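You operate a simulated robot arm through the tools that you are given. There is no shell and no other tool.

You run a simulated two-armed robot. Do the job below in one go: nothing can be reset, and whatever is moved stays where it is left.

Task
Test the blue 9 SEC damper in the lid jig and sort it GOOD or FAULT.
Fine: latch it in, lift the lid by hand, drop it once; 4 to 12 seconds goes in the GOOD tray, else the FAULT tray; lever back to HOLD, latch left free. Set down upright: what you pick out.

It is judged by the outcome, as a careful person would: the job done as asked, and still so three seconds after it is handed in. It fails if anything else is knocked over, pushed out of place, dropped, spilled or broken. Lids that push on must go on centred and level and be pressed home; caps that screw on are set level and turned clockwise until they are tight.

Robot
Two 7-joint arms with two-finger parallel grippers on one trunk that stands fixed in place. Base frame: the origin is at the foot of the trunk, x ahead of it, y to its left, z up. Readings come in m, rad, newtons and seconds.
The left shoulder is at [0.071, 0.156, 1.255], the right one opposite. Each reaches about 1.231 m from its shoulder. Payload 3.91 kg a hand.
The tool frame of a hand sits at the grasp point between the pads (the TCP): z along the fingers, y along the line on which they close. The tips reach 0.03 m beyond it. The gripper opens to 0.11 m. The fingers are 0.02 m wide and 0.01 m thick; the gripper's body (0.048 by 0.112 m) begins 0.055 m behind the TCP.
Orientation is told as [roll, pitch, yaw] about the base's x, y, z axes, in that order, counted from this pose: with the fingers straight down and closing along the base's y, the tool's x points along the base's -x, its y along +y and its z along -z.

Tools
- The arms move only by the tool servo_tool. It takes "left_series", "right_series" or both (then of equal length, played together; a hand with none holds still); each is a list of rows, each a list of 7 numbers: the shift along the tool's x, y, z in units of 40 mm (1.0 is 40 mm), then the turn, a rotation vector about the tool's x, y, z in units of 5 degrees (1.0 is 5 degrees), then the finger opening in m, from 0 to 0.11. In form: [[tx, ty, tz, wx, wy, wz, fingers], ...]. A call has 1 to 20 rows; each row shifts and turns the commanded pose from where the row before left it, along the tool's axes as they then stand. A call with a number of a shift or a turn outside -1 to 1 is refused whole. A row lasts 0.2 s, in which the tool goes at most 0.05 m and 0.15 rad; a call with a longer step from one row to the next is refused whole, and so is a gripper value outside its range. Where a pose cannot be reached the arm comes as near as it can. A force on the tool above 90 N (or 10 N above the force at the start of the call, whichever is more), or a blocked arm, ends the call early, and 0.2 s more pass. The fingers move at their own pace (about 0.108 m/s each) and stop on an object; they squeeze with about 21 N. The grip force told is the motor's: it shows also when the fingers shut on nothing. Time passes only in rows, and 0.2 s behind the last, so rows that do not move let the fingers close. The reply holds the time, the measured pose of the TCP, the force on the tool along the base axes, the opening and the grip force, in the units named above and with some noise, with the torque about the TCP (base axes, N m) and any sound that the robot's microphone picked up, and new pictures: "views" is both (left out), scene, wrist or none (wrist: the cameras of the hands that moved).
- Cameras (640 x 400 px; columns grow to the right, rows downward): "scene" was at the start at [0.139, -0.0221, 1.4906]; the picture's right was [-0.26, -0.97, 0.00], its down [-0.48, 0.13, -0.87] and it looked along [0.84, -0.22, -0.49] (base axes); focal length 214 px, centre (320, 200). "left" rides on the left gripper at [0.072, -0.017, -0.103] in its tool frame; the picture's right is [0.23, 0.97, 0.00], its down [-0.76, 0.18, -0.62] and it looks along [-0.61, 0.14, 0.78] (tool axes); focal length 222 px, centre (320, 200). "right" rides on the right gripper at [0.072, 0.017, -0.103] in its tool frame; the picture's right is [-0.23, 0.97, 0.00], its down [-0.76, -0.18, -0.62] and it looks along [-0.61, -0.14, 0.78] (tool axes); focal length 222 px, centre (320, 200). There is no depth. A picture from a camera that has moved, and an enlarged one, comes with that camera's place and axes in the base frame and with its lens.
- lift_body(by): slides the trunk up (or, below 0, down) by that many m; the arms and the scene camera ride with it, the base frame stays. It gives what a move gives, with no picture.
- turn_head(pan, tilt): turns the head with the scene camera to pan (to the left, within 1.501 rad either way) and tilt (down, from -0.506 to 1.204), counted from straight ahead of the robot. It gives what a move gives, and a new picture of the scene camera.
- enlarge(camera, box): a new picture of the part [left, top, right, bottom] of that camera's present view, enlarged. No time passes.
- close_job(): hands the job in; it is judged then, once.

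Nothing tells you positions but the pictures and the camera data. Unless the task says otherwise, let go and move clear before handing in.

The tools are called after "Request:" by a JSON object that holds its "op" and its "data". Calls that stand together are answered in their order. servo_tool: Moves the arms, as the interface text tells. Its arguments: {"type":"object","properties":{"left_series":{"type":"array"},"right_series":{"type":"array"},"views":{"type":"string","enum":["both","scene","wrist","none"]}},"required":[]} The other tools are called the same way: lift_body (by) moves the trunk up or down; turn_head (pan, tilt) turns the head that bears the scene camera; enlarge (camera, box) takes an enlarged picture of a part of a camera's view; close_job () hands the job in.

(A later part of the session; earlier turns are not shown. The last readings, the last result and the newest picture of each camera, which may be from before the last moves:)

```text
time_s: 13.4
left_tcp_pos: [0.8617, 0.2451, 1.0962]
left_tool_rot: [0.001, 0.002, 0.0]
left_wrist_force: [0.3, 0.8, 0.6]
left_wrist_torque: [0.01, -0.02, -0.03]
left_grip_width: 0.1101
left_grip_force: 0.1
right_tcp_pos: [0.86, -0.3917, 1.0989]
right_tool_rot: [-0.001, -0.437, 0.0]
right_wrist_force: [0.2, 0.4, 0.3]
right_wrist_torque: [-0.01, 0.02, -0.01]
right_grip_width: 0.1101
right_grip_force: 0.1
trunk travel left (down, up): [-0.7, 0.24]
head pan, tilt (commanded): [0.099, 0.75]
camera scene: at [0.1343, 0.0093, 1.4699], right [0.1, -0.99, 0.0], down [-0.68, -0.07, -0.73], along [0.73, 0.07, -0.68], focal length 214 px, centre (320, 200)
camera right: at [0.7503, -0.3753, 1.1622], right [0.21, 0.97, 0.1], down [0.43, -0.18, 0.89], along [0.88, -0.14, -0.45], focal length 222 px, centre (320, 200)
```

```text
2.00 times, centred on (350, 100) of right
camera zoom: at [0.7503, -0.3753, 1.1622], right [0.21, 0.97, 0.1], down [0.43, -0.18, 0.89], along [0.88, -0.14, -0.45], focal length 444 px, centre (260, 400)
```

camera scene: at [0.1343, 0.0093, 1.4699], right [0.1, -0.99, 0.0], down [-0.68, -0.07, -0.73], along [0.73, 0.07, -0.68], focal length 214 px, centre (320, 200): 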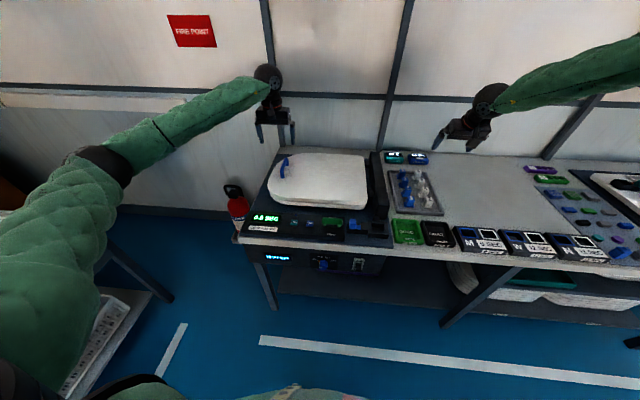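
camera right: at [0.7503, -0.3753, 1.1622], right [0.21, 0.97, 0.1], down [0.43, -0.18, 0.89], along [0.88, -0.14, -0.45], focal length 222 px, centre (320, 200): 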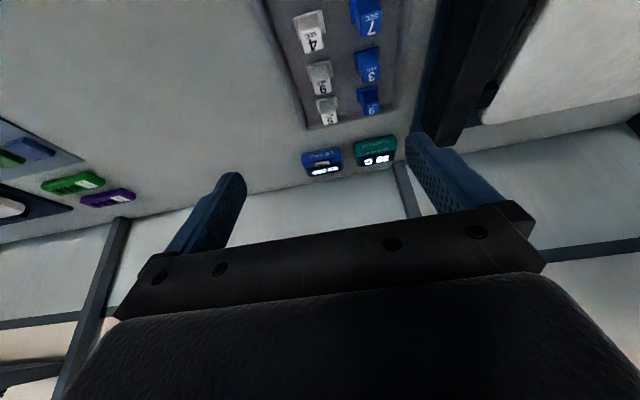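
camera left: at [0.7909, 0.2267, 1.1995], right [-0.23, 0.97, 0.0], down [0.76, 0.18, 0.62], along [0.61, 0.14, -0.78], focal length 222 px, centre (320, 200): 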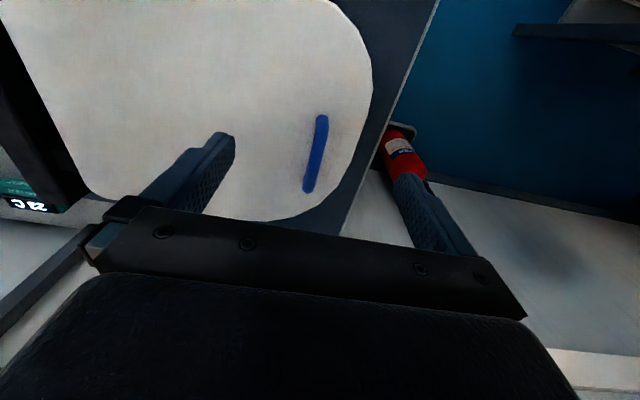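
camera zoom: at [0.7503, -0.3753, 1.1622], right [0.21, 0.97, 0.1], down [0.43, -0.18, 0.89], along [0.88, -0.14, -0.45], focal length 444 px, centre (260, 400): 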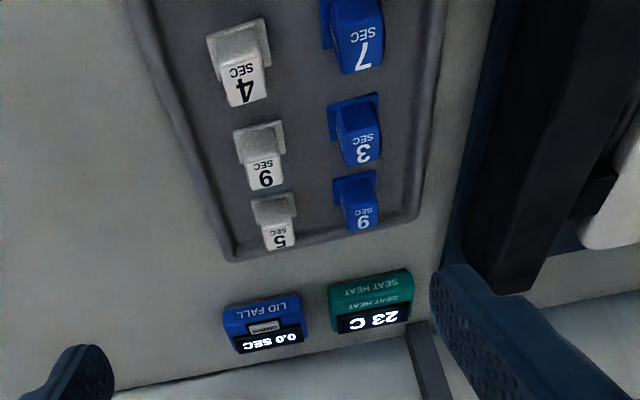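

Blue 9 is at about (1.047, -0.313) with its top at z 0.846 and the flange top near 0.816. I move in above it, tilted, fingers opened to 6 cm.

Request:
{"op": "servo_tool", "data": {"right_series": [[-0.422, 0.327, 0.88, 0, 0, 0, 0.06], [-0.422, 0.327, 0.88, 0, 0, 0, 0.06], [-0.422, 0.327, 0.88, 0, 0, 0, 0.06], [-0.422, 0.327, 0.88, 0, 0, 0, 0.06], [-0.422, 0.327, 0.88, 0, 0, 0, 0.06], [-0.422, 0.327, 0.88, 0, 0, 0, 0.06], [0, 0, 0, 0, 0, 0, 0.06], [0, 0, 0, 0, 0, 0, 0.06]], "views": "both"}}

Request:
{"op": "enlarge", "data": {"camera": "right", "box": [240, 40, 400, 200]}}

Request:
{"op": "enlarge", "data": {"camera": "scene", "box": [350, 120, 490, 230]}}

```text
time_s: 15.2
left_tcp_pos: [0.8608, 0.2444, 1.0963]
left_tool_rot: [0.001, 0.001, 0.001]
left_wrist_force: [0.0, 0.4, -0.1]
left_wrist_torque: [0.02, -0.02, 0.02]
left_grip_width: 0.1099
left_grip_force: 0.1
right_tcp_pos: [0.9829, -0.3396, 0.9941]
right_tool_rot: [-0.001, -0.44, -0.001]
right_wrist_force: [-0.3, -0.4, -0.6]
right_wrist_torque: [0.0, -0.02, -0.02]
right_grip_width: 0.0602
right_grip_force: 0.1
right hand out of reach, approached as far as the arm can: row 5, 6
trunk travel left (down, up): [-0.7, 0.24]
head pan, tilt (commanded): [0.099, 0.75]
camera scene: at [0.1332, 0.0095, 1.47], right [0.1, -0.99, 0.0], down [-0.68, -0.07, -0.73], along [0.73, 0.07, -0.68], focal length 214 px, centre (320, 200)
camera right: at [0.8742, -0.321, 1.0564], right [0.21, 0.97, 0.1], down [0.43, -0.18, 0.89], along [0.88, -0.14, -0.45], focal length 222 px, centre (320, 200)
```

scene: 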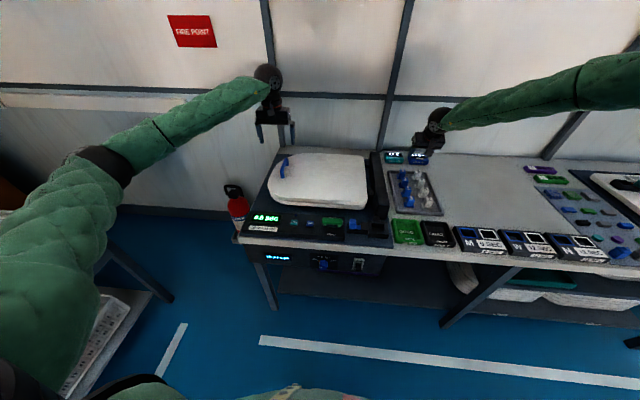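
right: 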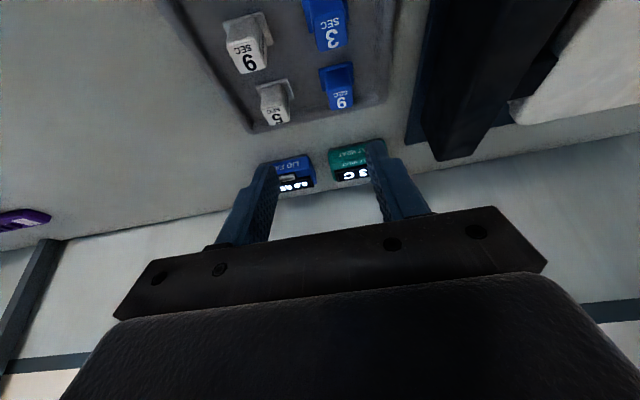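

```text
2.50 times, centred on (320, 120) of right
camera zoom: at [0.8742, -0.321, 1.0564], right [0.21, 0.97, 0.1], down [0.43, -0.18, 0.89], along [0.88, -0.14, -0.45], focal length 555 px, centre (320, 400)
```

zoom: 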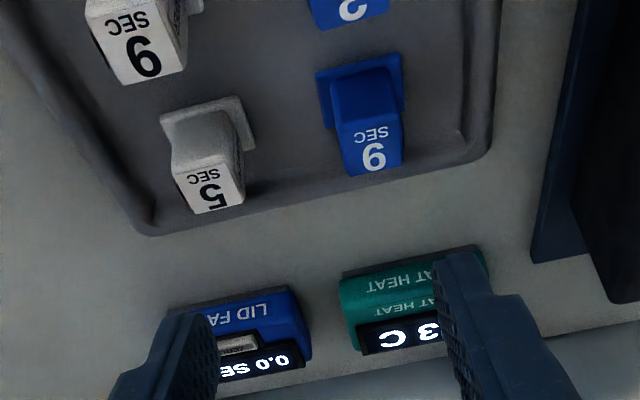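

```text
3.64 times, centred on (420, 175) of scene
camera zoom: at [0.1332, 0.0095, 1.47], right [0.1, -0.99, 0.0], down [-0.68, -0.07, -0.73], along [0.73, 0.07, -0.68], focal length 780 px, centre (-44, 291)
```

zoom: 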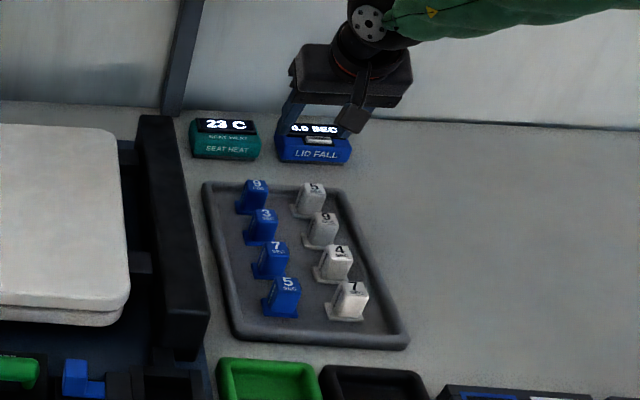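

The hand stopped at (0.983, -0.340, 0.994), told as out of reach although the distance looks modest, so some joint limit seems at play. I lower the trunk a little to see whether that frees the reach.

Request:
{"op": "lift_body", "data": {"by": -0.12}}

```text
time_s: 16.7
left_tcp_pos: [0.8595, 0.2447, 0.9794]
left_tool_rot: [0.0, -0.002, -0.001]
left_wrist_force: [0.0, 0.1, 0.5]
left_wrist_torque: [0.01, -0.03, -0.01]
left_grip_width: 0.11
left_grip_force: 0.0
right_tcp_pos: [0.9827, -0.338, 0.8791]
right_tool_rot: [0.003, -0.446, -0.001]
right_wrist_force: [6.9, -4.1, 37.2]
right_wrist_torque: [0.7, -0.36, -0.13]
right_grip_width: 0.0593
right_grip_force: 0.1
trunk travel left (down, up): [-0.58, 0.36]
head pan, tilt (commanded): [0.099, 0.75]
```

The hand rode down with the trunk and is touching a damper top (37 N upward). I raise the trunk straight back at once to relieve it.

Request:
{"op": "lift_body", "data": {"by": 0.06}}

Request:
{"op": "servo_tool", "data": {"right_series": [[0, 0, 0, 0, 0, 0, 0.06]], "views": "both"}}

Request:
{"op": "enlarge", "data": {"camera": "right", "box": [200, 0, 420, 160]}}

Request:
{"op": "enlarge", "data": {"camera": "scene", "box": [350, 80, 490, 210]}}

```text
time_s: 17.7
left_tcp_pos: [0.8629, 0.2438, 1.0354]
left_tool_rot: [-0.001, 0.002, 0.001]
left_wrist_force: [-0.4, 0.2, 0.1]
left_wrist_torque: [0.0, -0.02, -0.02]
left_grip_width: 0.11
left_grip_force: 0.1
right_tcp_pos: [0.9835, -0.3398, 0.9308]
right_tool_rot: [-0.002, -0.436, -0.001]
right_wrist_force: [0.1, 0.0, 0.0]
right_wrist_torque: [0.02, -0.04, 0.0]
right_grip_width: 0.06
right_grip_force: 0.1
trunk travel left (down, up): [-0.64, 0.3]
head pan, tilt (commanded): [0.099, 0.75]
```

```text
time_s: 18.1
left_tcp_pos: [0.8624, 0.243, 1.0361]
left_tool_rot: [0.0, -0.001, -0.001]
left_wrist_force: [-0.5, 0.2, -0.4]
left_wrist_torque: [0.03, 0.03, 0.0]
left_grip_width: 0.11
left_grip_force: 0.1
right_tcp_pos: [0.984, -0.3376, 0.9319]
right_tool_rot: [0.0, -0.436, 0.0]
right_wrist_force: [0.1, 0.7, 0.5]
right_wrist_torque: [0.02, 0.01, 0.02]
right_grip_width: 0.0598
right_grip_force: 0.1
trunk travel left (down, up): [-0.64, 0.3]
head pan, tilt (commanded): [0.099, 0.75]
camera scene: at [0.1341, 0.0093, 1.4099], right [0.1, -0.99, 0.0], down [-0.68, -0.07, -0.73], along [0.73, 0.07, -0.68], focal length 214 px, centre (320, 200)
camera right: at [0.8748, -0.3213, 0.9955], right [0.21, 0.97, 0.1], down [0.43, -0.18, 0.89], along [0.88, -0.14, -0.45], focal length 222 px, centre (320, 200)
```

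scene: 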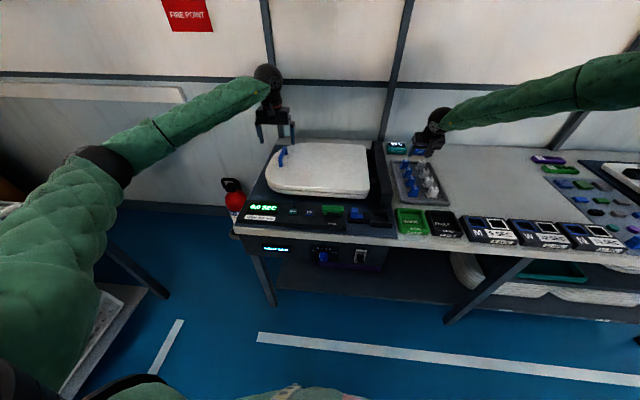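
right: 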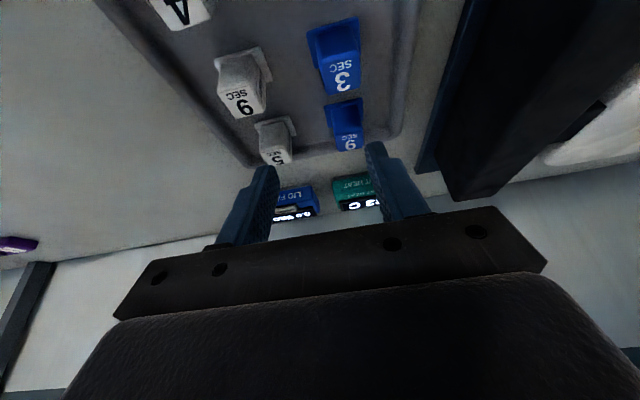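

```text
2.50 times, centred on (310, 80) of right
camera zoom: at [0.8748, -0.3213, 0.9955], right [0.21, 0.97, 0.1], down [0.43, -0.18, 0.89], along [0.88, -0.14, -0.45], focal length 555 px, centre (345, 500)
```

zoom: 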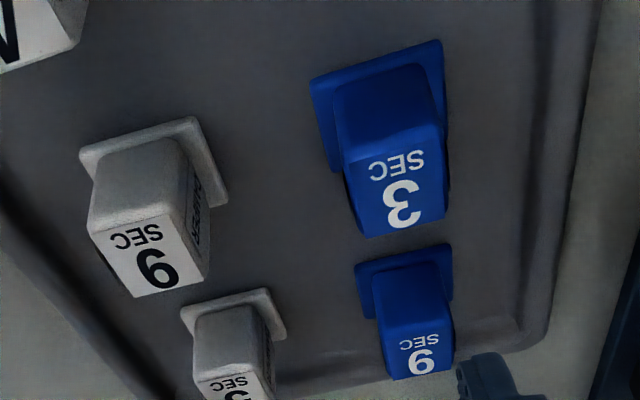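

```text
3.08 times, centred on (420, 145) of scene
camera zoom: at [0.1341, 0.0093, 1.4099], right [0.1, -0.99, 0.0], down [-0.68, -0.07, -0.73], along [0.73, 0.07, -0.68], focal length 660 px, centre (12, 369)
```

zoom: 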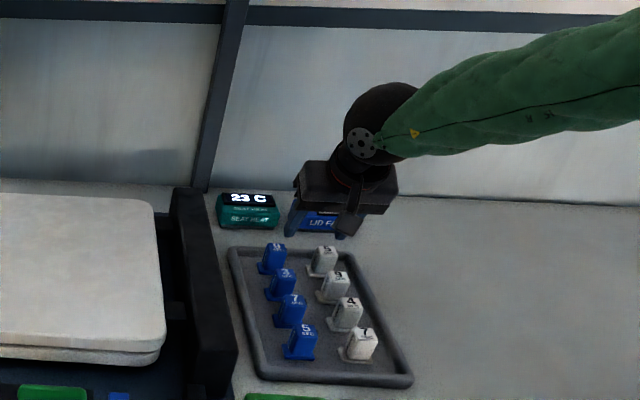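

No damper was displaced; all still stand in the rack. Now I try creeping forward toward the blue 9 at this safe height with the trunk 6 cm lower.

Request:
{"op": "servo_tool", "data": {"right_series": [[-0.415, 0.2125, 0.194, 0, 0, 0, 0.06], [-0.415, 0.2125, 0.194, 0, 0, 0, 0.06], [-0.415, 0.2125, 0.194, 0, 0, 0, 0.06], [0, 0, 0, 0, 0, 0, 0.06]], "views": "wrist"}}

```text
time_s: 19.1
left_tcp_pos: [0.8615, 0.2437, 1.0365]
left_tool_rot: [0.0, 0.001, 0.0]
left_wrist_force: [0.3, -0.3, -0.7]
left_wrist_torque: [0.02, 0.01, -0.01]
left_grip_width: 0.11
left_grip_force: 0.1
right_tcp_pos: [0.9949, -0.3316, 0.9559]
right_tool_rot: [0.0, -0.436, 0.0]
right_wrist_force: [-0.3, 0.6, -0.2]
right_wrist_torque: [-0.01, -0.03, -0.02]
right_grip_width: 0.06
right_grip_force: 0.0
right hand out of reach, approached as far as the arm can: row 1, 2, 3
trunk travel left (down, up): [-0.64, 0.3]
head pan, tilt (commanded): [0.099, 0.75]
camera right: at [0.8861, -0.3152, 1.0195], right [0.21, 0.97, 0.1], down [0.43, -0.18, 0.89], along [0.88, -0.14, -0.45], focal length 222 px, centre (320, 200)
```

right: 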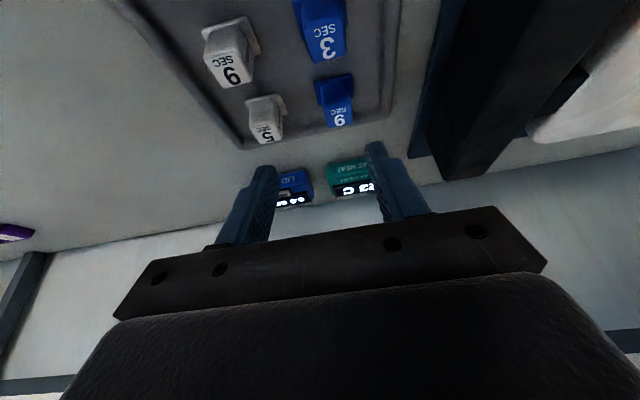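

The boundary seems to depend on the wrist height relative to the shoulder, so a lower trunk should help. I first raise both hands well clear, then lower the trunk by the same amount.

Request:
{"op": "servo_tool", "data": {"left_series": [[0, 0, -0.893, 0, 0, 0, 0.11], [0, 0, -0.893, 0, 0, 0, 0.11], [0, 0, -0.893, 0, 0, 0, 0.11], [0, 0, -0.893, 0, 0, 0, 0.11], [0, 0, -0.893, 0, 0, 0, 0.11], [0, 0, -0.893, 0, 0, 0, 0.11], [0, 0, -0.893, 0, 0, 0, 0.11]], "right_series": [[-0.1, 0, -0.93, 0, 0, 0, 0.06], [-0.1, 0, -0.93, 0, 0, 0, 0.06], [-0.1, 0, -0.93, 0, 0, 0, 0.06], [-0.1, 0, -0.93, 0, 0, 0, 0.06], [-0.1, 0, -0.93, 0, 0, 0, 0.06], [-0.1, 0, -0.93, 0, 0, 0, 0.06], [-0.1, 0, -0.93, 0, 0, 0, 0.06]], "views": "none"}}

```text
time_s: 20.7
left_tcp_pos: [0.8588, 0.244, 1.2876]
left_tool_rot: [0.0, -0.001, 0.002]
left_wrist_force: [-1.1, 0.7, 0.2]
left_wrist_torque: [0.01, -0.02, -0.03]
left_grip_width: 0.1099
left_grip_force: 0.1
right_tcp_pos: [0.9088, -0.3341, 1.2085]
right_tool_rot: [0.0, -0.439, -0.002]
right_wrist_force: [-0.7, 0.1, 1.0]
right_wrist_torque: [0.02, -0.04, 0.03]
right_grip_width: 0.0603
right_grip_force: 0.0
trunk travel left (down, up): [-0.64, 0.3]
head pan, tilt (commanded): [0.099, 0.75]
```

Both hands are about 0.25 m higher and clear. Now I lower the trunk by 0.2 m, which leaves the tips still well above the bench items.

Request:
{"op": "lift_body", "data": {"by": -0.2}}

Request:
{"op": "servo_tool", "data": {"right_series": [[0, 0, 0, 0, 0, 0, 0.06]], "views": "both"}}

```text
time_s: 22.9
left_tcp_pos: [0.8623, 0.244, 1.0865]
left_tool_rot: [0.001, 0.0, 0.002]
left_wrist_force: [-0.1, -0.2, 0.4]
left_wrist_torque: [0.02, 0.02, 0.01]
left_grip_width: 0.1101
left_grip_force: 0.0
right_tcp_pos: [0.9119, -0.3327, 1.0059]
right_tool_rot: [0.001, -0.436, 0.001]
right_wrist_force: [-0.9, 0.6, 0.2]
right_wrist_torque: [-0.02, -0.02, 0.03]
right_grip_width: 0.0602
right_grip_force: 0.0
trunk travel left (down, up): [-0.44, 0.5]
head pan, tilt (commanded): [0.099, 0.75]
```

```text
time_s: 23.3
left_tcp_pos: [0.8612, 0.2439, 1.0868]
left_tool_rot: [0.0, -0.001, -0.001]
left_wrist_force: [0.0, -0.3, -0.8]
left_wrist_torque: [0.02, -0.01, 0.03]
left_grip_width: 0.1101
left_grip_force: 0.0
right_tcp_pos: [0.911, -0.333, 1.006]
right_tool_rot: [0.001, -0.435, 0.001]
right_wrist_force: [0.8, -0.1, -0.2]
right_wrist_torque: [-0.02, 0.01, 0.0]
right_grip_width: 0.0599
right_grip_force: 0.0
trunk travel left (down, up): [-0.44, 0.5]
head pan, tilt (commanded): [0.099, 0.75]
camera scene: at [0.1337, 0.0094, 1.2099], right [0.1, -0.99, 0.0], down [-0.68, -0.07, -0.73], along [0.73, 0.07, -0.68], focal length 214 px, centre (320, 200)
camera right: at [0.8031, -0.3164, 1.0692], right [0.21, 0.97, 0.1], down [0.43, -0.18, 0.89], along [0.88, -0.14, -0.45], focal length 222 px, centre (320, 200)
```

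scene: 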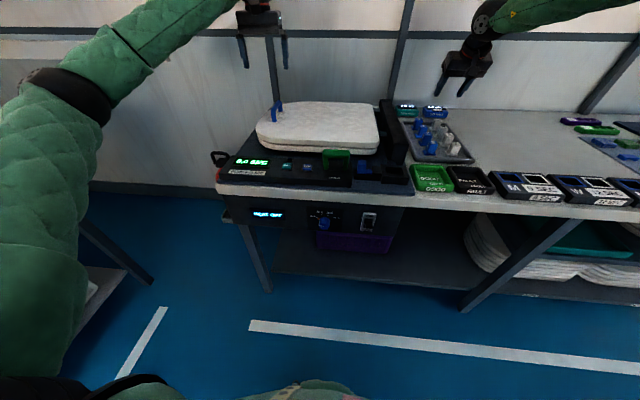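
right: 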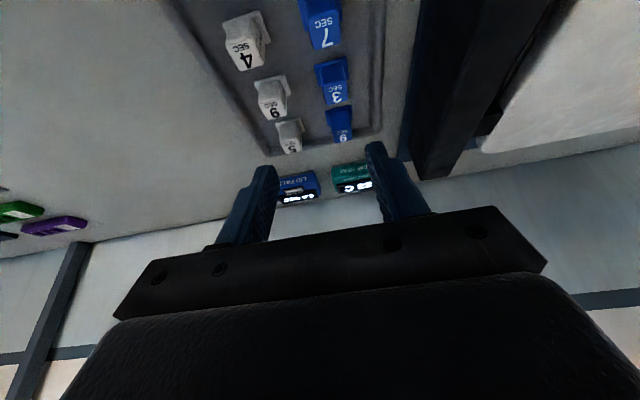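

The trunk is down 0.26 m in total and everything looks undisturbed. I try again to move in above the blue 9.

Request:
{"op": "servo_tool", "data": {"right_series": [[-0.524, 0.125, 0.769, 0, 0, 0, 0.06], [-0.524, 0.125, 0.769, 0, 0, 0, 0.06], [-0.524, 0.125, 0.769, 0, 0, 0, 0.06], [-0.524, 0.125, 0.769, 0, 0, 0, 0.06], [0, 0, 0, 0, 0, 0, 0.06]], "views": "wrist"}}

Request:
{"op": "enlarge", "data": {"camera": "right", "box": [220, 20, 420, 220]}}

```text
time_s: 24.5
left_tcp_pos: [0.8615, 0.2446, 1.0878]
left_tool_rot: [-0.002, 0.002, 0.001]
left_wrist_force: [0.4, -0.1, 0.3]
left_wrist_torque: [-0.01, -0.01, 0.02]
left_grip_width: 0.1097
left_grip_force: 0.0
right_tcp_pos: [1.0403, -0.3153, 0.9302]
right_tool_rot: [0.001, -0.439, 0.0]
right_wrist_force: [0.3, 0.1, 0.7]
right_wrist_torque: [0.03, -0.02, 0.01]
right_grip_width: 0.0601
right_grip_force: 0.0
trunk travel left (down, up): [-0.44, 0.5]
head pan, tilt (commanded): [0.099, 0.75]
camera right: at [0.9311, -0.298, 0.9939], right [0.21, 0.97, 0.1], down [0.43, -0.18, 0.89], along [0.88, -0.14, -0.45], focal length 222 px, centre (320, 200)
```

right: 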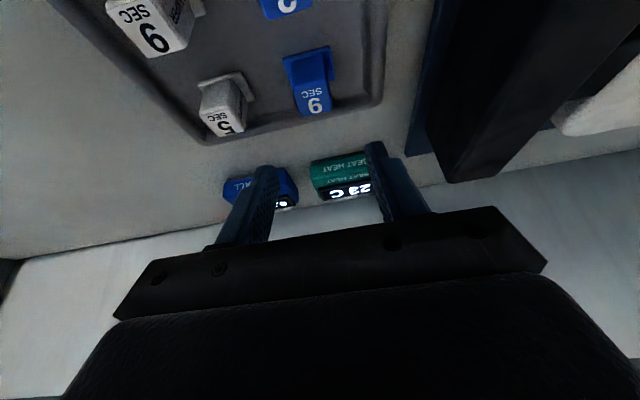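

```text
2.00 times, centred on (320, 120) of right
camera zoom: at [0.9311, -0.298, 0.9939], right [0.21, 0.97, 0.1], down [0.43, -0.18, 0.89], along [0.88, -0.14, -0.45], focal length 444 px, centre (320, 360)
```

zoom: 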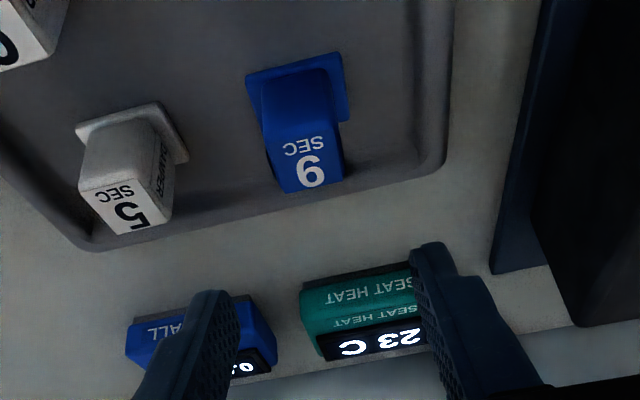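

The hand is now in place above the blue 9, laterally within about 1 mm. I go straight down 78 mm so the tips end just above the flange.

Request:
{"op": "servo_tool", "data": {"right_series": [[0.206, 0.005, 0.442, 0, 0, 0, 0.06], [0.206, 0.005, 0.442, 0, 0, 0, 0.06], [0.206, 0.005, 0.442, 0, 0, 0, 0.06], [0.206, 0.005, 0.442, 0, 0, 0, 0.06], [0, 0, 0, 0, 0, 0, 0.06]], "views": "both"}}

Request:
{"op": "enlarge", "data": {"camera": "right", "box": [220, 100, 420, 260]}}

Request:
{"op": "enlarge", "data": {"camera": "scene", "box": [380, 60, 500, 170]}}

```text
time_s: 25.7
left_tcp_pos: [0.8624, 0.244, 1.0868]
left_tool_rot: [0.0, 0.002, 0.0]
left_wrist_force: [0.3, -1.2, -0.5]
left_wrist_torque: [-0.02, -0.02, 0.03]
left_grip_width: 0.1099
left_grip_force: 0.0
right_tcp_pos: [1.029, -0.3167, 0.8552]
right_tool_rot: [0.003, -0.438, 0.001]
right_wrist_force: [-0.1, -0.1, -0.5]
right_wrist_torque: [-0.02, 0.0, 0.02]
right_grip_width: 0.0597
right_grip_force: 0.0
right hand out of reach, approached as far as the arm can: row 3, 4
trunk travel left (down, up): [-0.44, 0.5]
head pan, tilt (commanded): [0.099, 0.75]
camera scene: at [0.1337, 0.0095, 1.21], right [0.1, -0.99, 0.0], down [-0.68, -0.07, -0.73], along [0.73, 0.07, -0.68], focal length 214 px, centre (320, 200)
camera right: at [0.9212, -0.3005, 0.9187], right [0.21, 0.97, 0.1], down [0.43, -0.18, 0.89], along [0.88, -0.14, -0.45], focal length 222 px, centre (320, 200)
```

scene: 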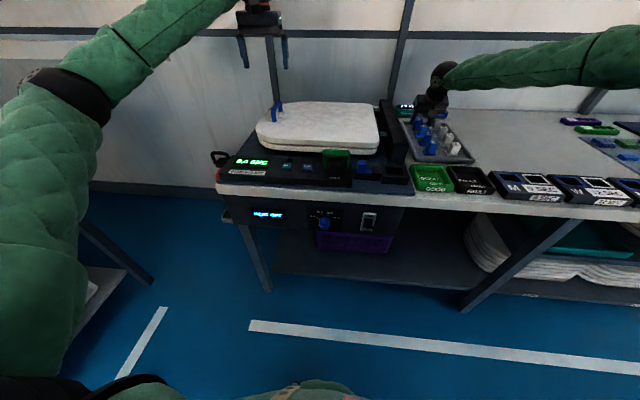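
right: 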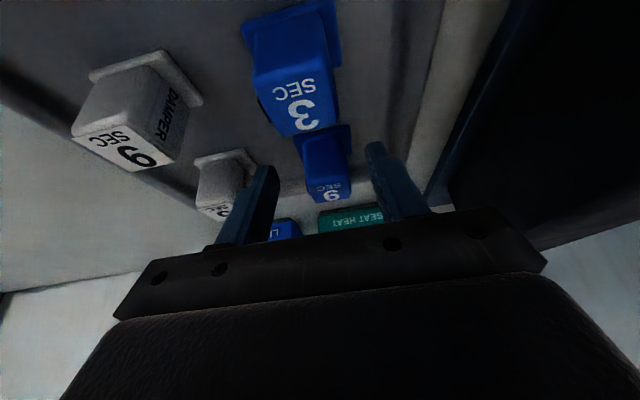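

```text
2.50 times, centred on (320, 180) of right
camera zoom: at [0.9212, -0.3005, 0.9187], right [0.21, 0.97, 0.1], down [0.43, -0.18, 0.89], along [0.88, -0.14, -0.45], focal length 555 px, centre (320, 250)
```

zoom: 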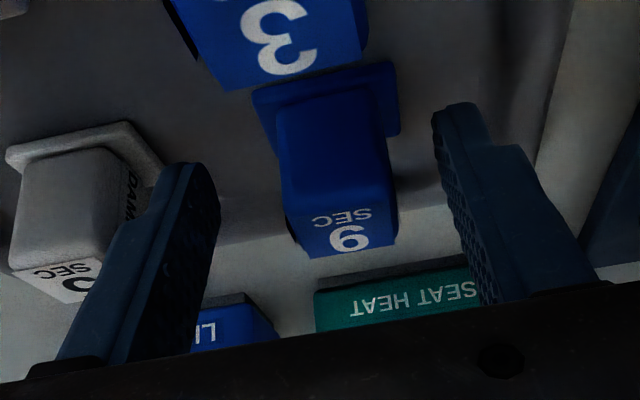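

```text
3.64 times, centred on (440, 115) of scene
camera zoom: at [0.1337, 0.0095, 1.21], right [0.1, -0.99, 0.0], down [-0.68, -0.07, -0.73], along [0.73, 0.07, -0.68], focal length 780 px, centre (-116, 509)
```

zoom: 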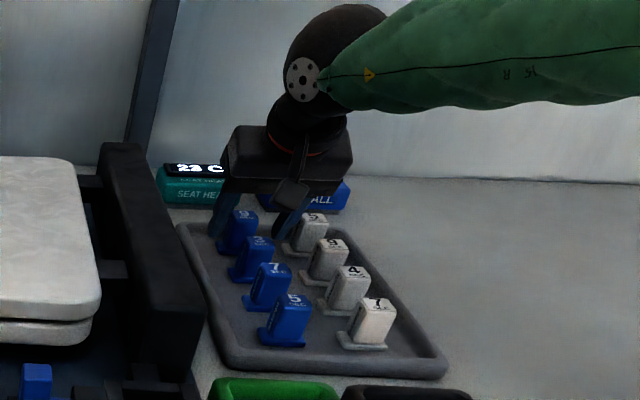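

The hand is 1 cm short of the grasp point at the reach limit. I rise 0.1 m with both hands, lower the trunk another 0.1 m, and come down again.

Request:
{"op": "servo_tool", "data": {"left_series": [[0, 0, -0.833, 0, 0, 0, 0.11], [0, 0, -0.833, 0, 0, 0, 0.11], [0, 0, -0.833, 0, 0, 0, 0.11], [0, 0, 0, 0, 0, 0, 0.11]], "right_series": [[-0.352, 0, -0.755, 0, 0, 0, 0.06], [-0.352, 0, -0.755, 0, 0, 0, 0.06], [-0.352, 0, -0.755, 0, 0, 0, 0.06], [0, 0, 0, 0, 0, 0, 0.06]], "views": "none"}}

```text
time_s: 26.7
left_tcp_pos: [0.8628, 0.2448, 1.1852]
left_tool_rot: [0.0, 0.001, 0.0]
left_wrist_force: [0.1, -0.5, -0.7]
left_wrist_torque: [0.03, 0.03, -0.01]
left_grip_width: 0.1101
left_grip_force: 0.0
right_tcp_pos: [1.0304, -0.317, 0.9533]
right_tool_rot: [0.0, -0.435, -0.001]
right_wrist_force: [0.6, 0.6, -0.6]
right_wrist_torque: [-0.02, 0.04, 0.01]
right_grip_width: 0.0598
right_grip_force: 0.0
trunk travel left (down, up): [-0.44, 0.5]
head pan, tilt (commanded): [0.099, 0.75]
```

Both hands are clear. I lower the trunk 7 cm; the right tips then end just above the damper tops.

Request:
{"op": "lift_body", "data": {"by": -0.07}}

Request:
{"op": "servo_tool", "data": {"right_series": [[-0.227, 0.08, 0.106, 0, 0, 0, 0.06], [0, 0, 0, 0, 0, 0, 0.06]], "views": "both"}}

Request:
{"op": "enlarge", "data": {"camera": "right", "box": [220, 60, 420, 260]}}

```text
time_s: 27.8
left_tcp_pos: [0.8593, 0.2445, 1.1178]
left_tool_rot: [-0.001, -0.001, -0.002]
left_wrist_force: [0.1, -0.2, -0.5]
left_wrist_torque: [0.02, -0.02, -0.01]
left_grip_width: 0.1099
left_grip_force: 0.0
right_tcp_pos: [1.0301, -0.3169, 0.8854]
right_tool_rot: [0.0, -0.439, 0.0]
right_wrist_force: [0.4, -0.7, -0.4]
right_wrist_torque: [0.02, -0.02, 0.0]
right_grip_width: 0.0604
right_grip_force: 0.1
trunk travel left (down, up): [-0.37, 0.57]
head pan, tilt (commanded): [0.099, 0.75]
```

```text
time_s: 28.4
left_tcp_pos: [0.8609, 0.2456, 1.1174]
left_tool_rot: [-0.001, -0.002, 0.0]
left_wrist_force: [-0.2, -0.2, -0.9]
left_wrist_torque: [-0.02, -0.01, 0.02]
left_grip_width: 0.1101
left_grip_force: 0.0
right_tcp_pos: [1.0392, -0.3112, 0.8854]
right_tool_rot: [-0.001, -0.44, -0.002]
right_wrist_force: [0.0, 0.2, 0.4]
right_wrist_torque: [0.0, 0.02, -0.01]
right_grip_width: 0.0601
right_grip_force: 0.0
trunk travel left (down, up): [-0.37, 0.57]
head pan, tilt (commanded): [0.099, 0.75]
camera scene: at [0.1334, 0.0094, 1.14], right [0.1, -0.99, 0.0], down [-0.68, -0.07, -0.73], along [0.73, 0.07, -0.68], focal length 214 px, centre (320, 200)
camera right: at [0.93, -0.295, 0.9496], right [0.21, 0.97, 0.1], down [0.43, -0.18, 0.89], along [0.88, -0.14, -0.45], focal length 222 px, centre (320, 200)
```

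scene: 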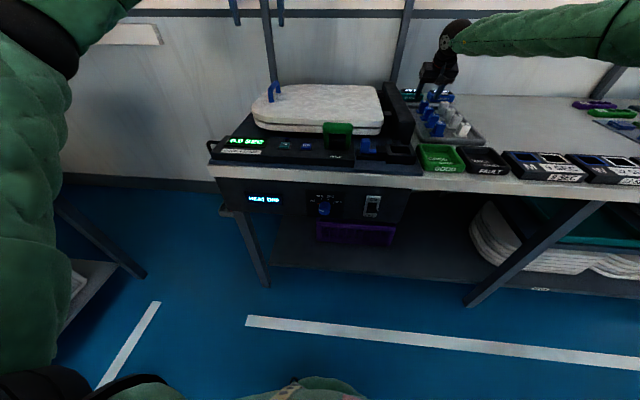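
right: 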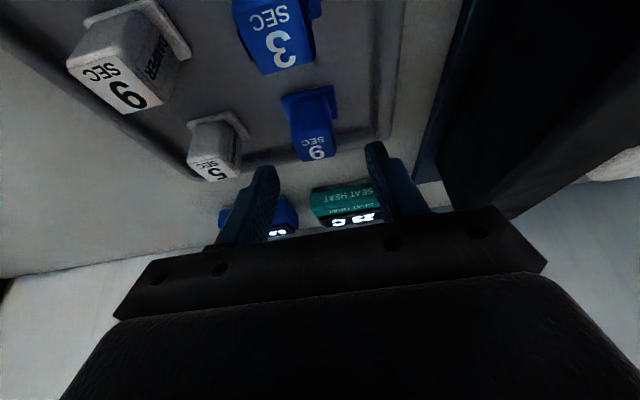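

```text
2.00 times, centred on (320, 160) of right
camera zoom: at [0.93, -0.295, 0.9496], right [0.21, 0.97, 0.1], down [0.43, -0.18, 0.89], along [0.88, -0.14, -0.45], focal length 444 px, centre (320, 280)
```

zoom: 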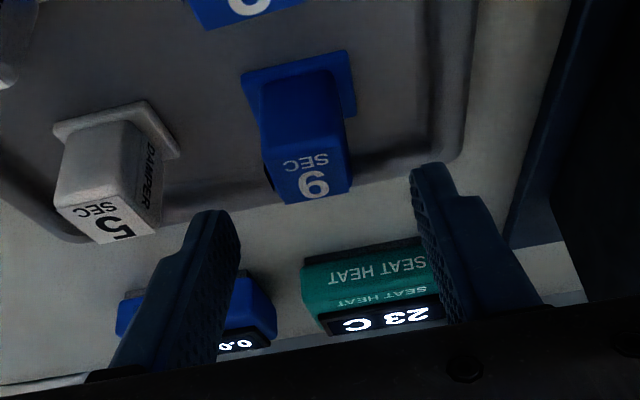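

The hand is centred on the blue 9 with no reach warning. I descend the last 34 mm and then check before closing.

Request:
{"op": "servo_tool", "data": {"right_series": [[0.18, 0, 0.385, 0, 0, 0, 0.06], [0.18, 0, 0.385, 0, 0, 0, 0.06], [0, 0, 0, 0, 0, 0, 0.06]], "views": "wrist"}}

Request:
{"op": "enlarge", "data": {"camera": "right", "box": [220, 100, 420, 240]}}

```text
time_s: 29.2
left_tcp_pos: [0.8609, 0.2448, 1.1175]
left_tool_rot: [-0.001, 0.001, 0.001]
left_wrist_force: [0.4, 0.9, -0.2]
left_wrist_torque: [-0.01, -0.01, 0.0]
left_grip_width: 0.11
left_grip_force: 0.1
right_tcp_pos: [1.0393, -0.3107, 0.8527]
right_tool_rot: [0.0, -0.436, 0.001]
right_wrist_force: [0.1, 0.3, -0.3]
right_wrist_torque: [0.01, -0.02, -0.01]
right_grip_width: 0.0603
right_grip_force: 0.0
trunk travel left (down, up): [-0.37, 0.57]
head pan, tilt (commanded): [0.099, 0.75]
camera right: at [0.9312, -0.2943, 0.915], right [0.21, 0.97, 0.1], down [0.43, -0.18, 0.89], along [0.88, -0.14, -0.45], focal length 222 px, centre (320, 200)
```

right: 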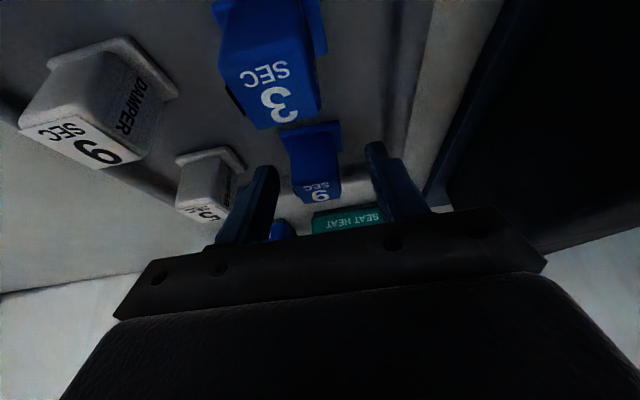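

```text
2.86 times, centred on (320, 170) of right
camera zoom: at [0.9312, -0.2943, 0.915], right [0.21, 0.97, 0.1], down [0.43, -0.18, 0.89], along [0.88, -0.14, -0.45], focal length 635 px, centre (320, 286)
```

zoom: 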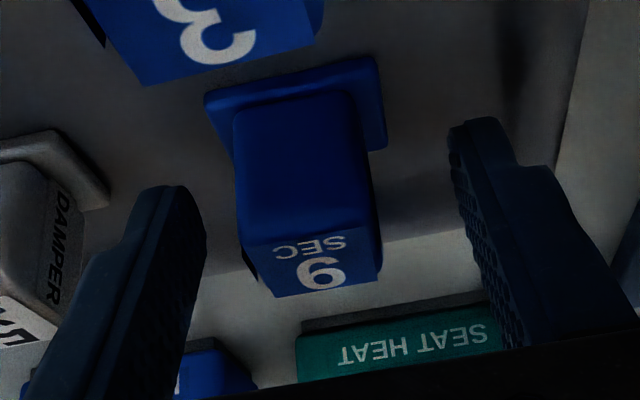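

The fingers straddle the blue 9's body, tips just above its flange; it sits about 3 mm to the right-finger side. I shift by that and close.

Request:
{"op": "servo_tool", "data": {"right_series": [[0, -0.07, 0, 0, 0, 0, 0.06], [0, 0, 0, 0, 0, 0, 0.04], [0, 0, 0, 0, 0, 0, 0.03], [0, 0, 0, 0, 0, 0, 0.015], [0, 0, 0, 0, 0, 0, 0.01], [0, 0, 0, 0, 0, 0, 0.01]], "views": "wrist"}}

Request:
{"op": "enlarge", "data": {"camera": "right", "box": [220, 100, 420, 240]}}

```text
time_s: 30.6
left_tcp_pos: [0.8595, 0.2458, 1.1164]
left_tool_rot: [0.001, 0.0, 0.001]
left_wrist_force: [0.6, -0.2, 0.2]
left_wrist_torque: [0.02, 0.02, 0.0]
left_grip_width: 0.11
left_grip_force: 0.1
right_tcp_pos: [1.04, -0.3131, 0.8521]
right_tool_rot: [-0.001, -0.436, 0.0]
right_wrist_force: [-0.7, -0.8, -0.3]
right_wrist_torque: [-0.01, 0.01, -0.02]
right_grip_width: 0.0275
right_grip_force: 21.0
trunk travel left (down, up): [-0.37, 0.57]
head pan, tilt (commanded): [0.099, 0.75]
camera right: at [0.9314, -0.2974, 0.915], right [0.21, 0.97, 0.1], down [0.43, -0.18, 0.89], along [0.88, -0.14, -0.45], focal length 222 px, centre (320, 200)
```

right: 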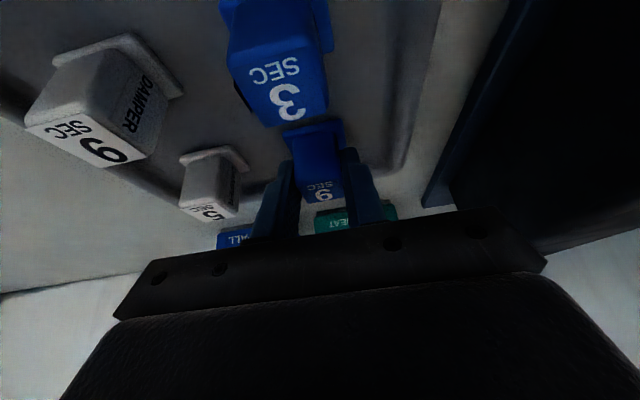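

```text
2.86 times, centred on (320, 170) of right
camera zoom: at [0.9314, -0.2974, 0.915], right [0.21, 0.97, 0.1], down [0.43, -0.18, 0.89], along [0.88, -0.14, -0.45], focal length 635 px, centre (320, 286)
```

zoom: 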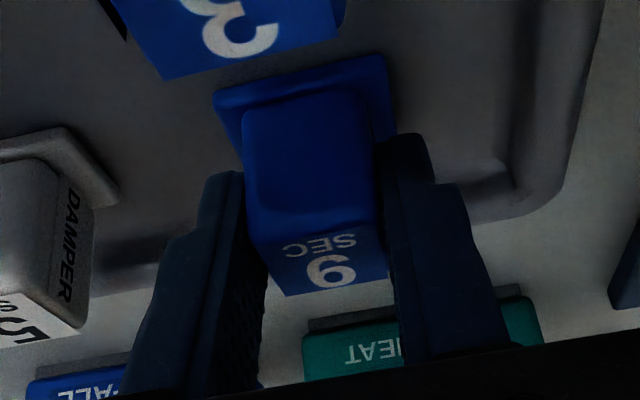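

The grip holds at 27.5 mm with 21 N. I lift straight up 12 cm and check that it hangs upright.

Request:
{"op": "servo_tool", "data": {"right_series": [[-0.2, 0, -0.45, 0, 0, 0, 0.01], [-0.4226, 0, -0.9063, 0, 0, 0, 0.01], [-0.4226, 0, -0.9063, 0, 0, 0, 0.01], [-0.2226, 0, -0.4563, 0, 0, 0, 0.01], [0, 0, 0, 0, 0, 0, 0.01]], "views": "both"}}

Request:
{"op": "enlarge", "data": {"camera": "right", "box": [220, 100, 420, 240]}}

Request:
{"op": "enlarge", "data": {"camera": "scene", "box": [370, 0, 510, 150]}}

```text
time_s: 31.8
left_tcp_pos: [0.8606, 0.2434, 1.117]
left_tool_rot: [-0.002, 0.0, 0.001]
left_wrist_force: [0.0, 0.2, 0.6]
left_wrist_torque: [0.02, 0.0, -0.03]
left_grip_width: 0.1098
left_grip_force: 0.0
right_tcp_pos: [1.0402, -0.3151, 0.9716]
right_tool_rot: [-0.001, -0.437, 0.0]
right_wrist_force: [0.3, -0.2, 1.1]
right_wrist_torque: [0.04, 0.0, 0.01]
right_grip_width: 0.0102
right_grip_force: 0.1
trunk travel left (down, up): [-0.37, 0.57]
head pan, tilt (commanded): [0.099, 0.75]
camera scene: at [0.1337, 0.0094, 1.1399], right [0.1, -0.99, 0.0], down [-0.68, -0.07, -0.73], along [0.73, 0.07, -0.68], focal length 214 px, centre (320, 200)
camera right: at [0.9329, -0.2976, 1.0351], right [0.21, 0.97, 0.1], down [0.43, -0.18, 0.89], along [0.88, -0.14, -0.45], focal length 222 px, centre (320, 200)
```

scene: 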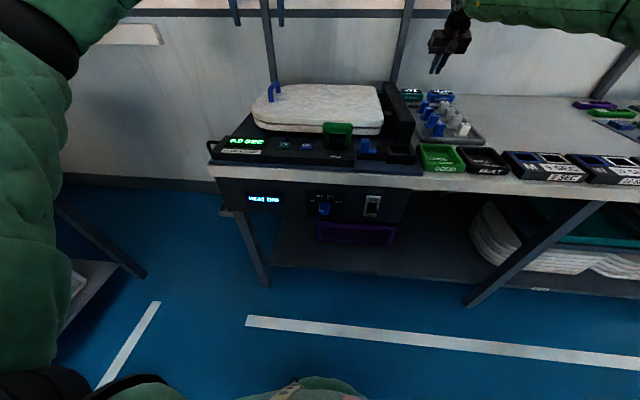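
right: 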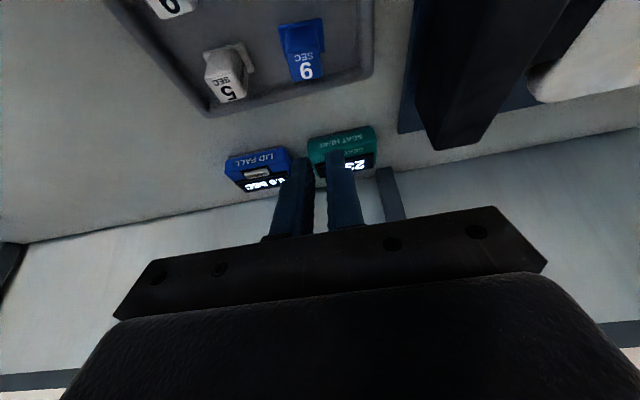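

```text
2.86 times, centred on (320, 170) of right
camera zoom: at [0.9329, -0.2976, 1.0351], right [0.21, 0.97, 0.1], down [0.43, -0.18, 0.89], along [0.88, -0.14, -0.45], focal length 635 px, centre (320, 286)
```

zoom: 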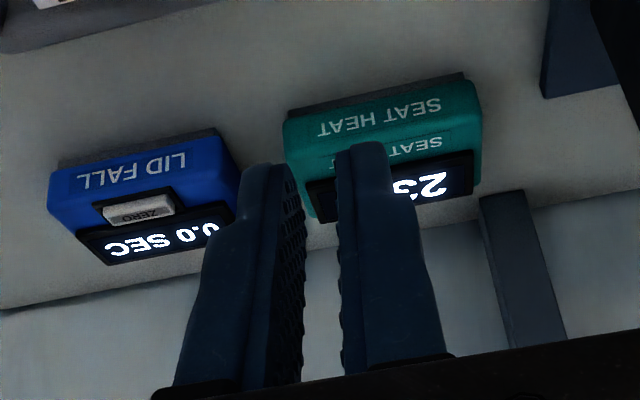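

```text
2.67 times, centred on (440, 75) of scene
camera zoom: at [0.1337, 0.0094, 1.1399], right [0.1, -0.99, 0.0], down [-0.68, -0.07, -0.73], along [0.73, 0.07, -0.68], focal length 572 px, centre (0, 533)
```

zoom: 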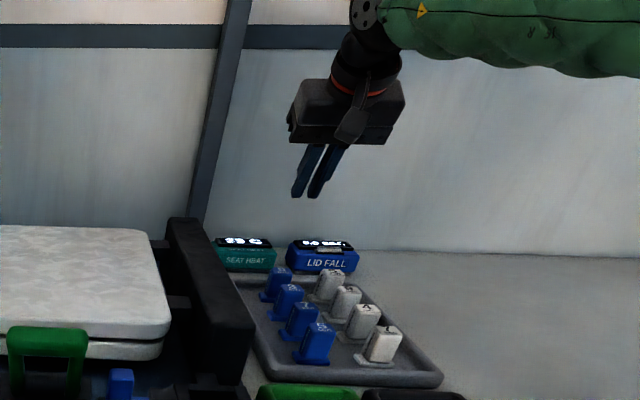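

The damper slid out of the fingers and is still standing in its place in the rack. I open, go back down a little lower, and will lift slowly while watching the force and width.

Request:
{"op": "servo_tool", "data": {"right_series": [[0, 0, 0, 0, 0, 0, 0.06], [0, 0, 0, 0, 0, 0, 0.06], [0.4226, 0, 0.9063, 0, 0, 0, 0.06], [0.4226, 0, 0.9063, 0, 0, 0, 0.06], [0.3, 0, 0.643, 0, 0, 0, 0.06], [0.1226, 0, 0.2633, 0, 0, 0, 0.06], [0, 0, 0, 0, 0, 0, 0.06]], "views": "wrist"}}

Request:
{"op": "enlarge", "data": {"camera": "right", "box": [220, 100, 420, 240]}}

```text
time_s: 33.4
left_tcp_pos: [0.8607, 0.2451, 1.1171]
left_tool_rot: [-0.001, 0.001, 0.001]
left_wrist_force: [0.1, -0.5, 0.4]
left_wrist_torque: [-0.03, -0.01, 0.02]
left_grip_width: 0.11
left_grip_force: 0.1
right_tcp_pos: [1.0401, -0.3143, 0.8506]
right_tool_rot: [0.0, -0.435, -0.002]
right_wrist_force: [-0.1, 0.2, 0.3]
right_wrist_torque: [-0.01, 0.0, -0.01]
right_grip_width: 0.06
right_grip_force: 0.0
trunk travel left (down, up): [-0.37, 0.57]
head pan, tilt (commanded): [0.099, 0.75]
camera right: at [0.9311, -0.2971, 0.9146], right [0.21, 0.97, 0.1], down [0.43, -0.18, 0.89], along [0.88, -0.14, -0.45], focal length 222 px, centre (320, 200)
```

right: 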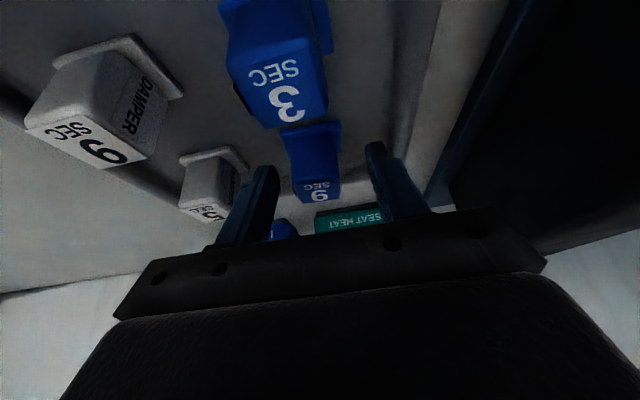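

```text
2.86 times, centred on (320, 170) of right
camera zoom: at [0.9311, -0.2971, 0.9146], right [0.21, 0.97, 0.1], down [0.43, -0.18, 0.89], along [0.88, -0.14, -0.45], focal length 635 px, centre (320, 286)
```

zoom: 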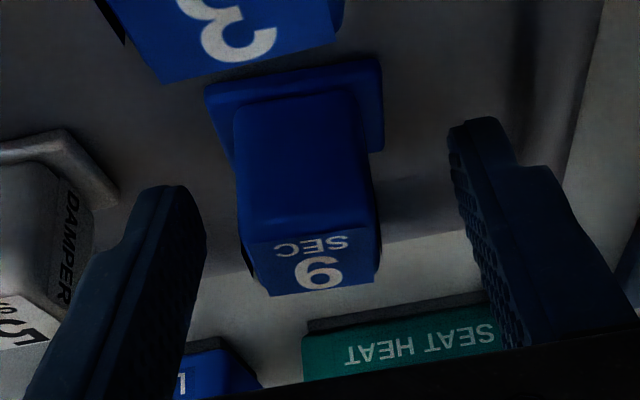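

The fingers again straddle the blue 9, which sits about 3 mm toward -y. I shift, close fully for longer, then lift only a few millimetres to watch what happens.

Request:
{"op": "servo_tool", "data": {"right_series": [[0, -0.07, 0, 0, 0, 0, 0.06], [0, 0, 0, 0, 0, 0, 0.03], [0, 0, 0, 0, 0, 0, 0.0], [0, 0, 0, 0, 0, 0, 0.0], [0, 0, 0, 0, 0, 0, 0.0], [0, 0, 0, 0, 0, 0, 0.0], [-0.021, 0, -0.0453, 0, 0, 0, 0.0], [-0.021, 0, -0.0453, 0, 0, 0, 0.0], [0, 0, 0, 0, 0, 0, 0.0]], "views": "wrist"}}

Request:
{"op": "enlarge", "data": {"camera": "right", "box": [220, 100, 420, 240]}}

Request:
{"op": "enlarge", "data": {"camera": "scene", "box": [390, 50, 490, 150]}}

```text
time_s: 35.4
left_tcp_pos: [0.861, 0.245, 1.1169]
left_tool_rot: [0.001, 0.001, -0.001]
left_wrist_force: [-0.5, 0.0, -0.2]
left_wrist_torque: [0.0, -0.01, 0.04]
left_grip_width: 0.11
left_grip_force: 0.0
right_tcp_pos: [1.0401, -0.3173, 0.8553]
right_tool_rot: [-0.001, -0.437, 0.0]
right_wrist_force: [0.7, -0.1, 0.0]
right_wrist_torque: [0.02, -0.02, 0.03]
right_grip_width: 0.0274
right_grip_force: 21.2
trunk travel left (down, up): [-0.37, 0.57]
head pan, tilt (commanded): [0.099, 0.75]
camera right: at [0.9311, -0.3007, 0.9186], right [0.21, 0.97, 0.1], down [0.43, -0.18, 0.89], along [0.88, -0.14, -0.45], focal length 222 px, centre (320, 200)
```

right: 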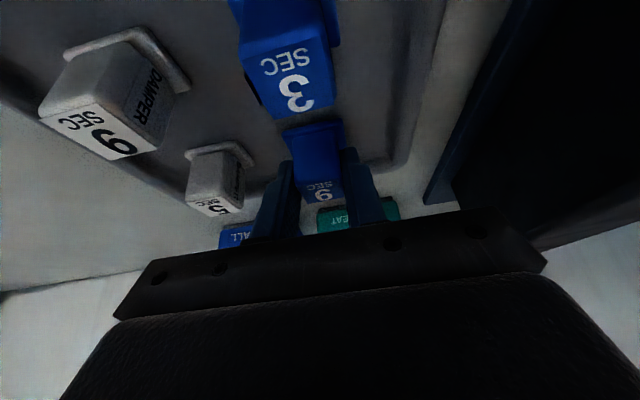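

```text
2.86 times, centred on (320, 170) of right
camera zoom: at [0.9311, -0.3007, 0.9186], right [0.21, 0.97, 0.1], down [0.43, -0.18, 0.89], along [0.88, -0.14, -0.45], focal length 635 px, centre (320, 286)
```

zoom: 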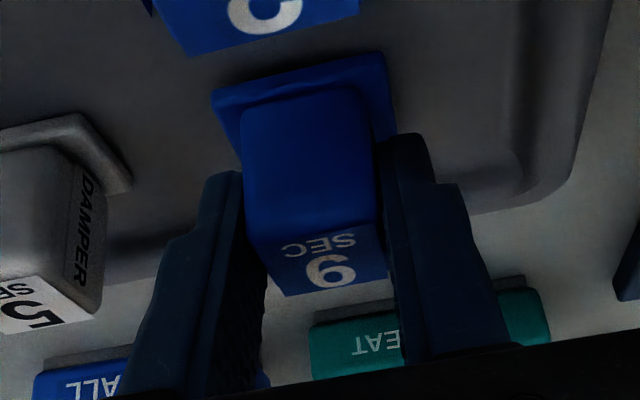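

```text
4.00 times, centred on (440, 100) of scene
camera zoom: at [0.1338, 0.0094, 1.1399], right [0.1, -0.99, 0.0], down [-0.68, -0.07, -0.73], along [0.73, 0.07, -0.68], focal length 858 px, centre (-160, 600)
```

zoom: 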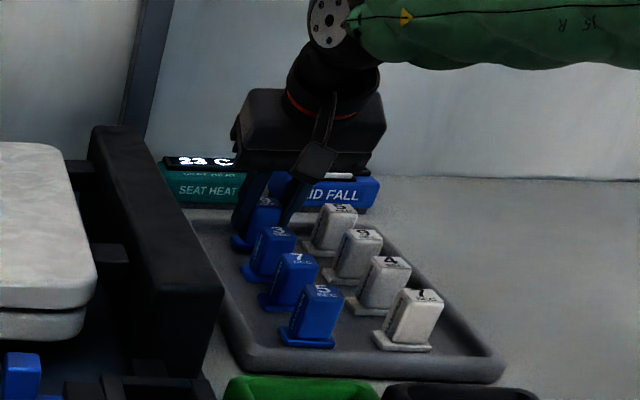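

The damper now rises with the hand. I go on lifting slowly and watch the grip width.

Request:
{"op": "servo_tool", "data": {"right_series": [[-0.042, 0, -0.0906, 0, 0, 0, 0.0], [-0.042, 0, -0.0906, 0, 0, 0, 0.0], [-0.042, 0, -0.0906, 0, 0, 0, 0.0], [-0.042, 0, -0.0906, 0, 0, 0, 0.0], [-0.042, 0, -0.0906, 0, 0, 0, 0.0], [0, 0, 0, 0, 0, 0, 0.0]], "views": "wrist"}}

Request:
{"op": "enlarge", "data": {"camera": "right", "box": [220, 100, 420, 240]}}

```text
time_s: 36.8
left_tcp_pos: [0.8612, 0.2447, 1.1162]
left_tool_rot: [0.0, 0.0, 0.0]
left_wrist_force: [-0.6, 0.1, 0.1]
left_wrist_torque: [-0.03, -0.03, 0.03]
left_grip_width: 0.1101
left_grip_force: 0.0
right_tcp_pos: [1.0394, -0.3182, 0.8742]
right_tool_rot: [-0.001, -0.437, 0.001]
right_wrist_force: [-0.2, 0.4, 0.7]
right_wrist_torque: [0.02, -0.03, 0.05]
right_grip_width: 0.0274
right_grip_force: 20.6
trunk travel left (down, up): [-0.37, 0.57]
head pan, tilt (commanded): [0.099, 0.75]
camera right: at [0.9311, -0.3014, 0.9383], right [0.21, 0.97, 0.1], down [0.43, -0.18, 0.89], along [0.88, -0.14, -0.45], focal length 222 px, centre (320, 200)
```

right: 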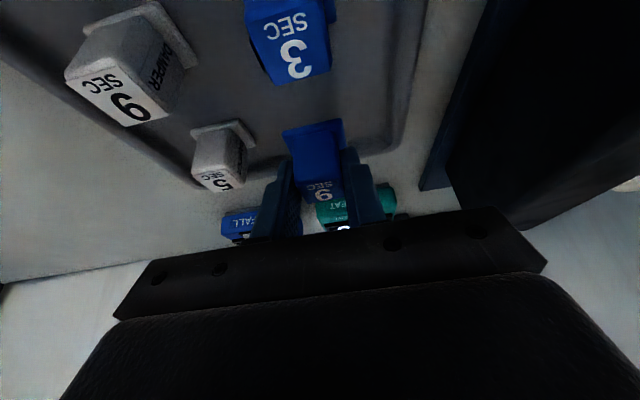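

```text
2.86 times, centred on (320, 170) of right
camera zoom: at [0.9311, -0.3014, 0.9383], right [0.21, 0.97, 0.1], down [0.43, -0.18, 0.89], along [0.88, -0.14, -0.45], focal length 635 px, centre (320, 286)
```

zoom: 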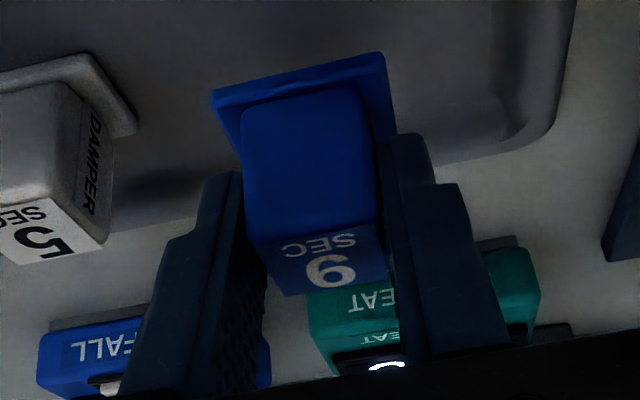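

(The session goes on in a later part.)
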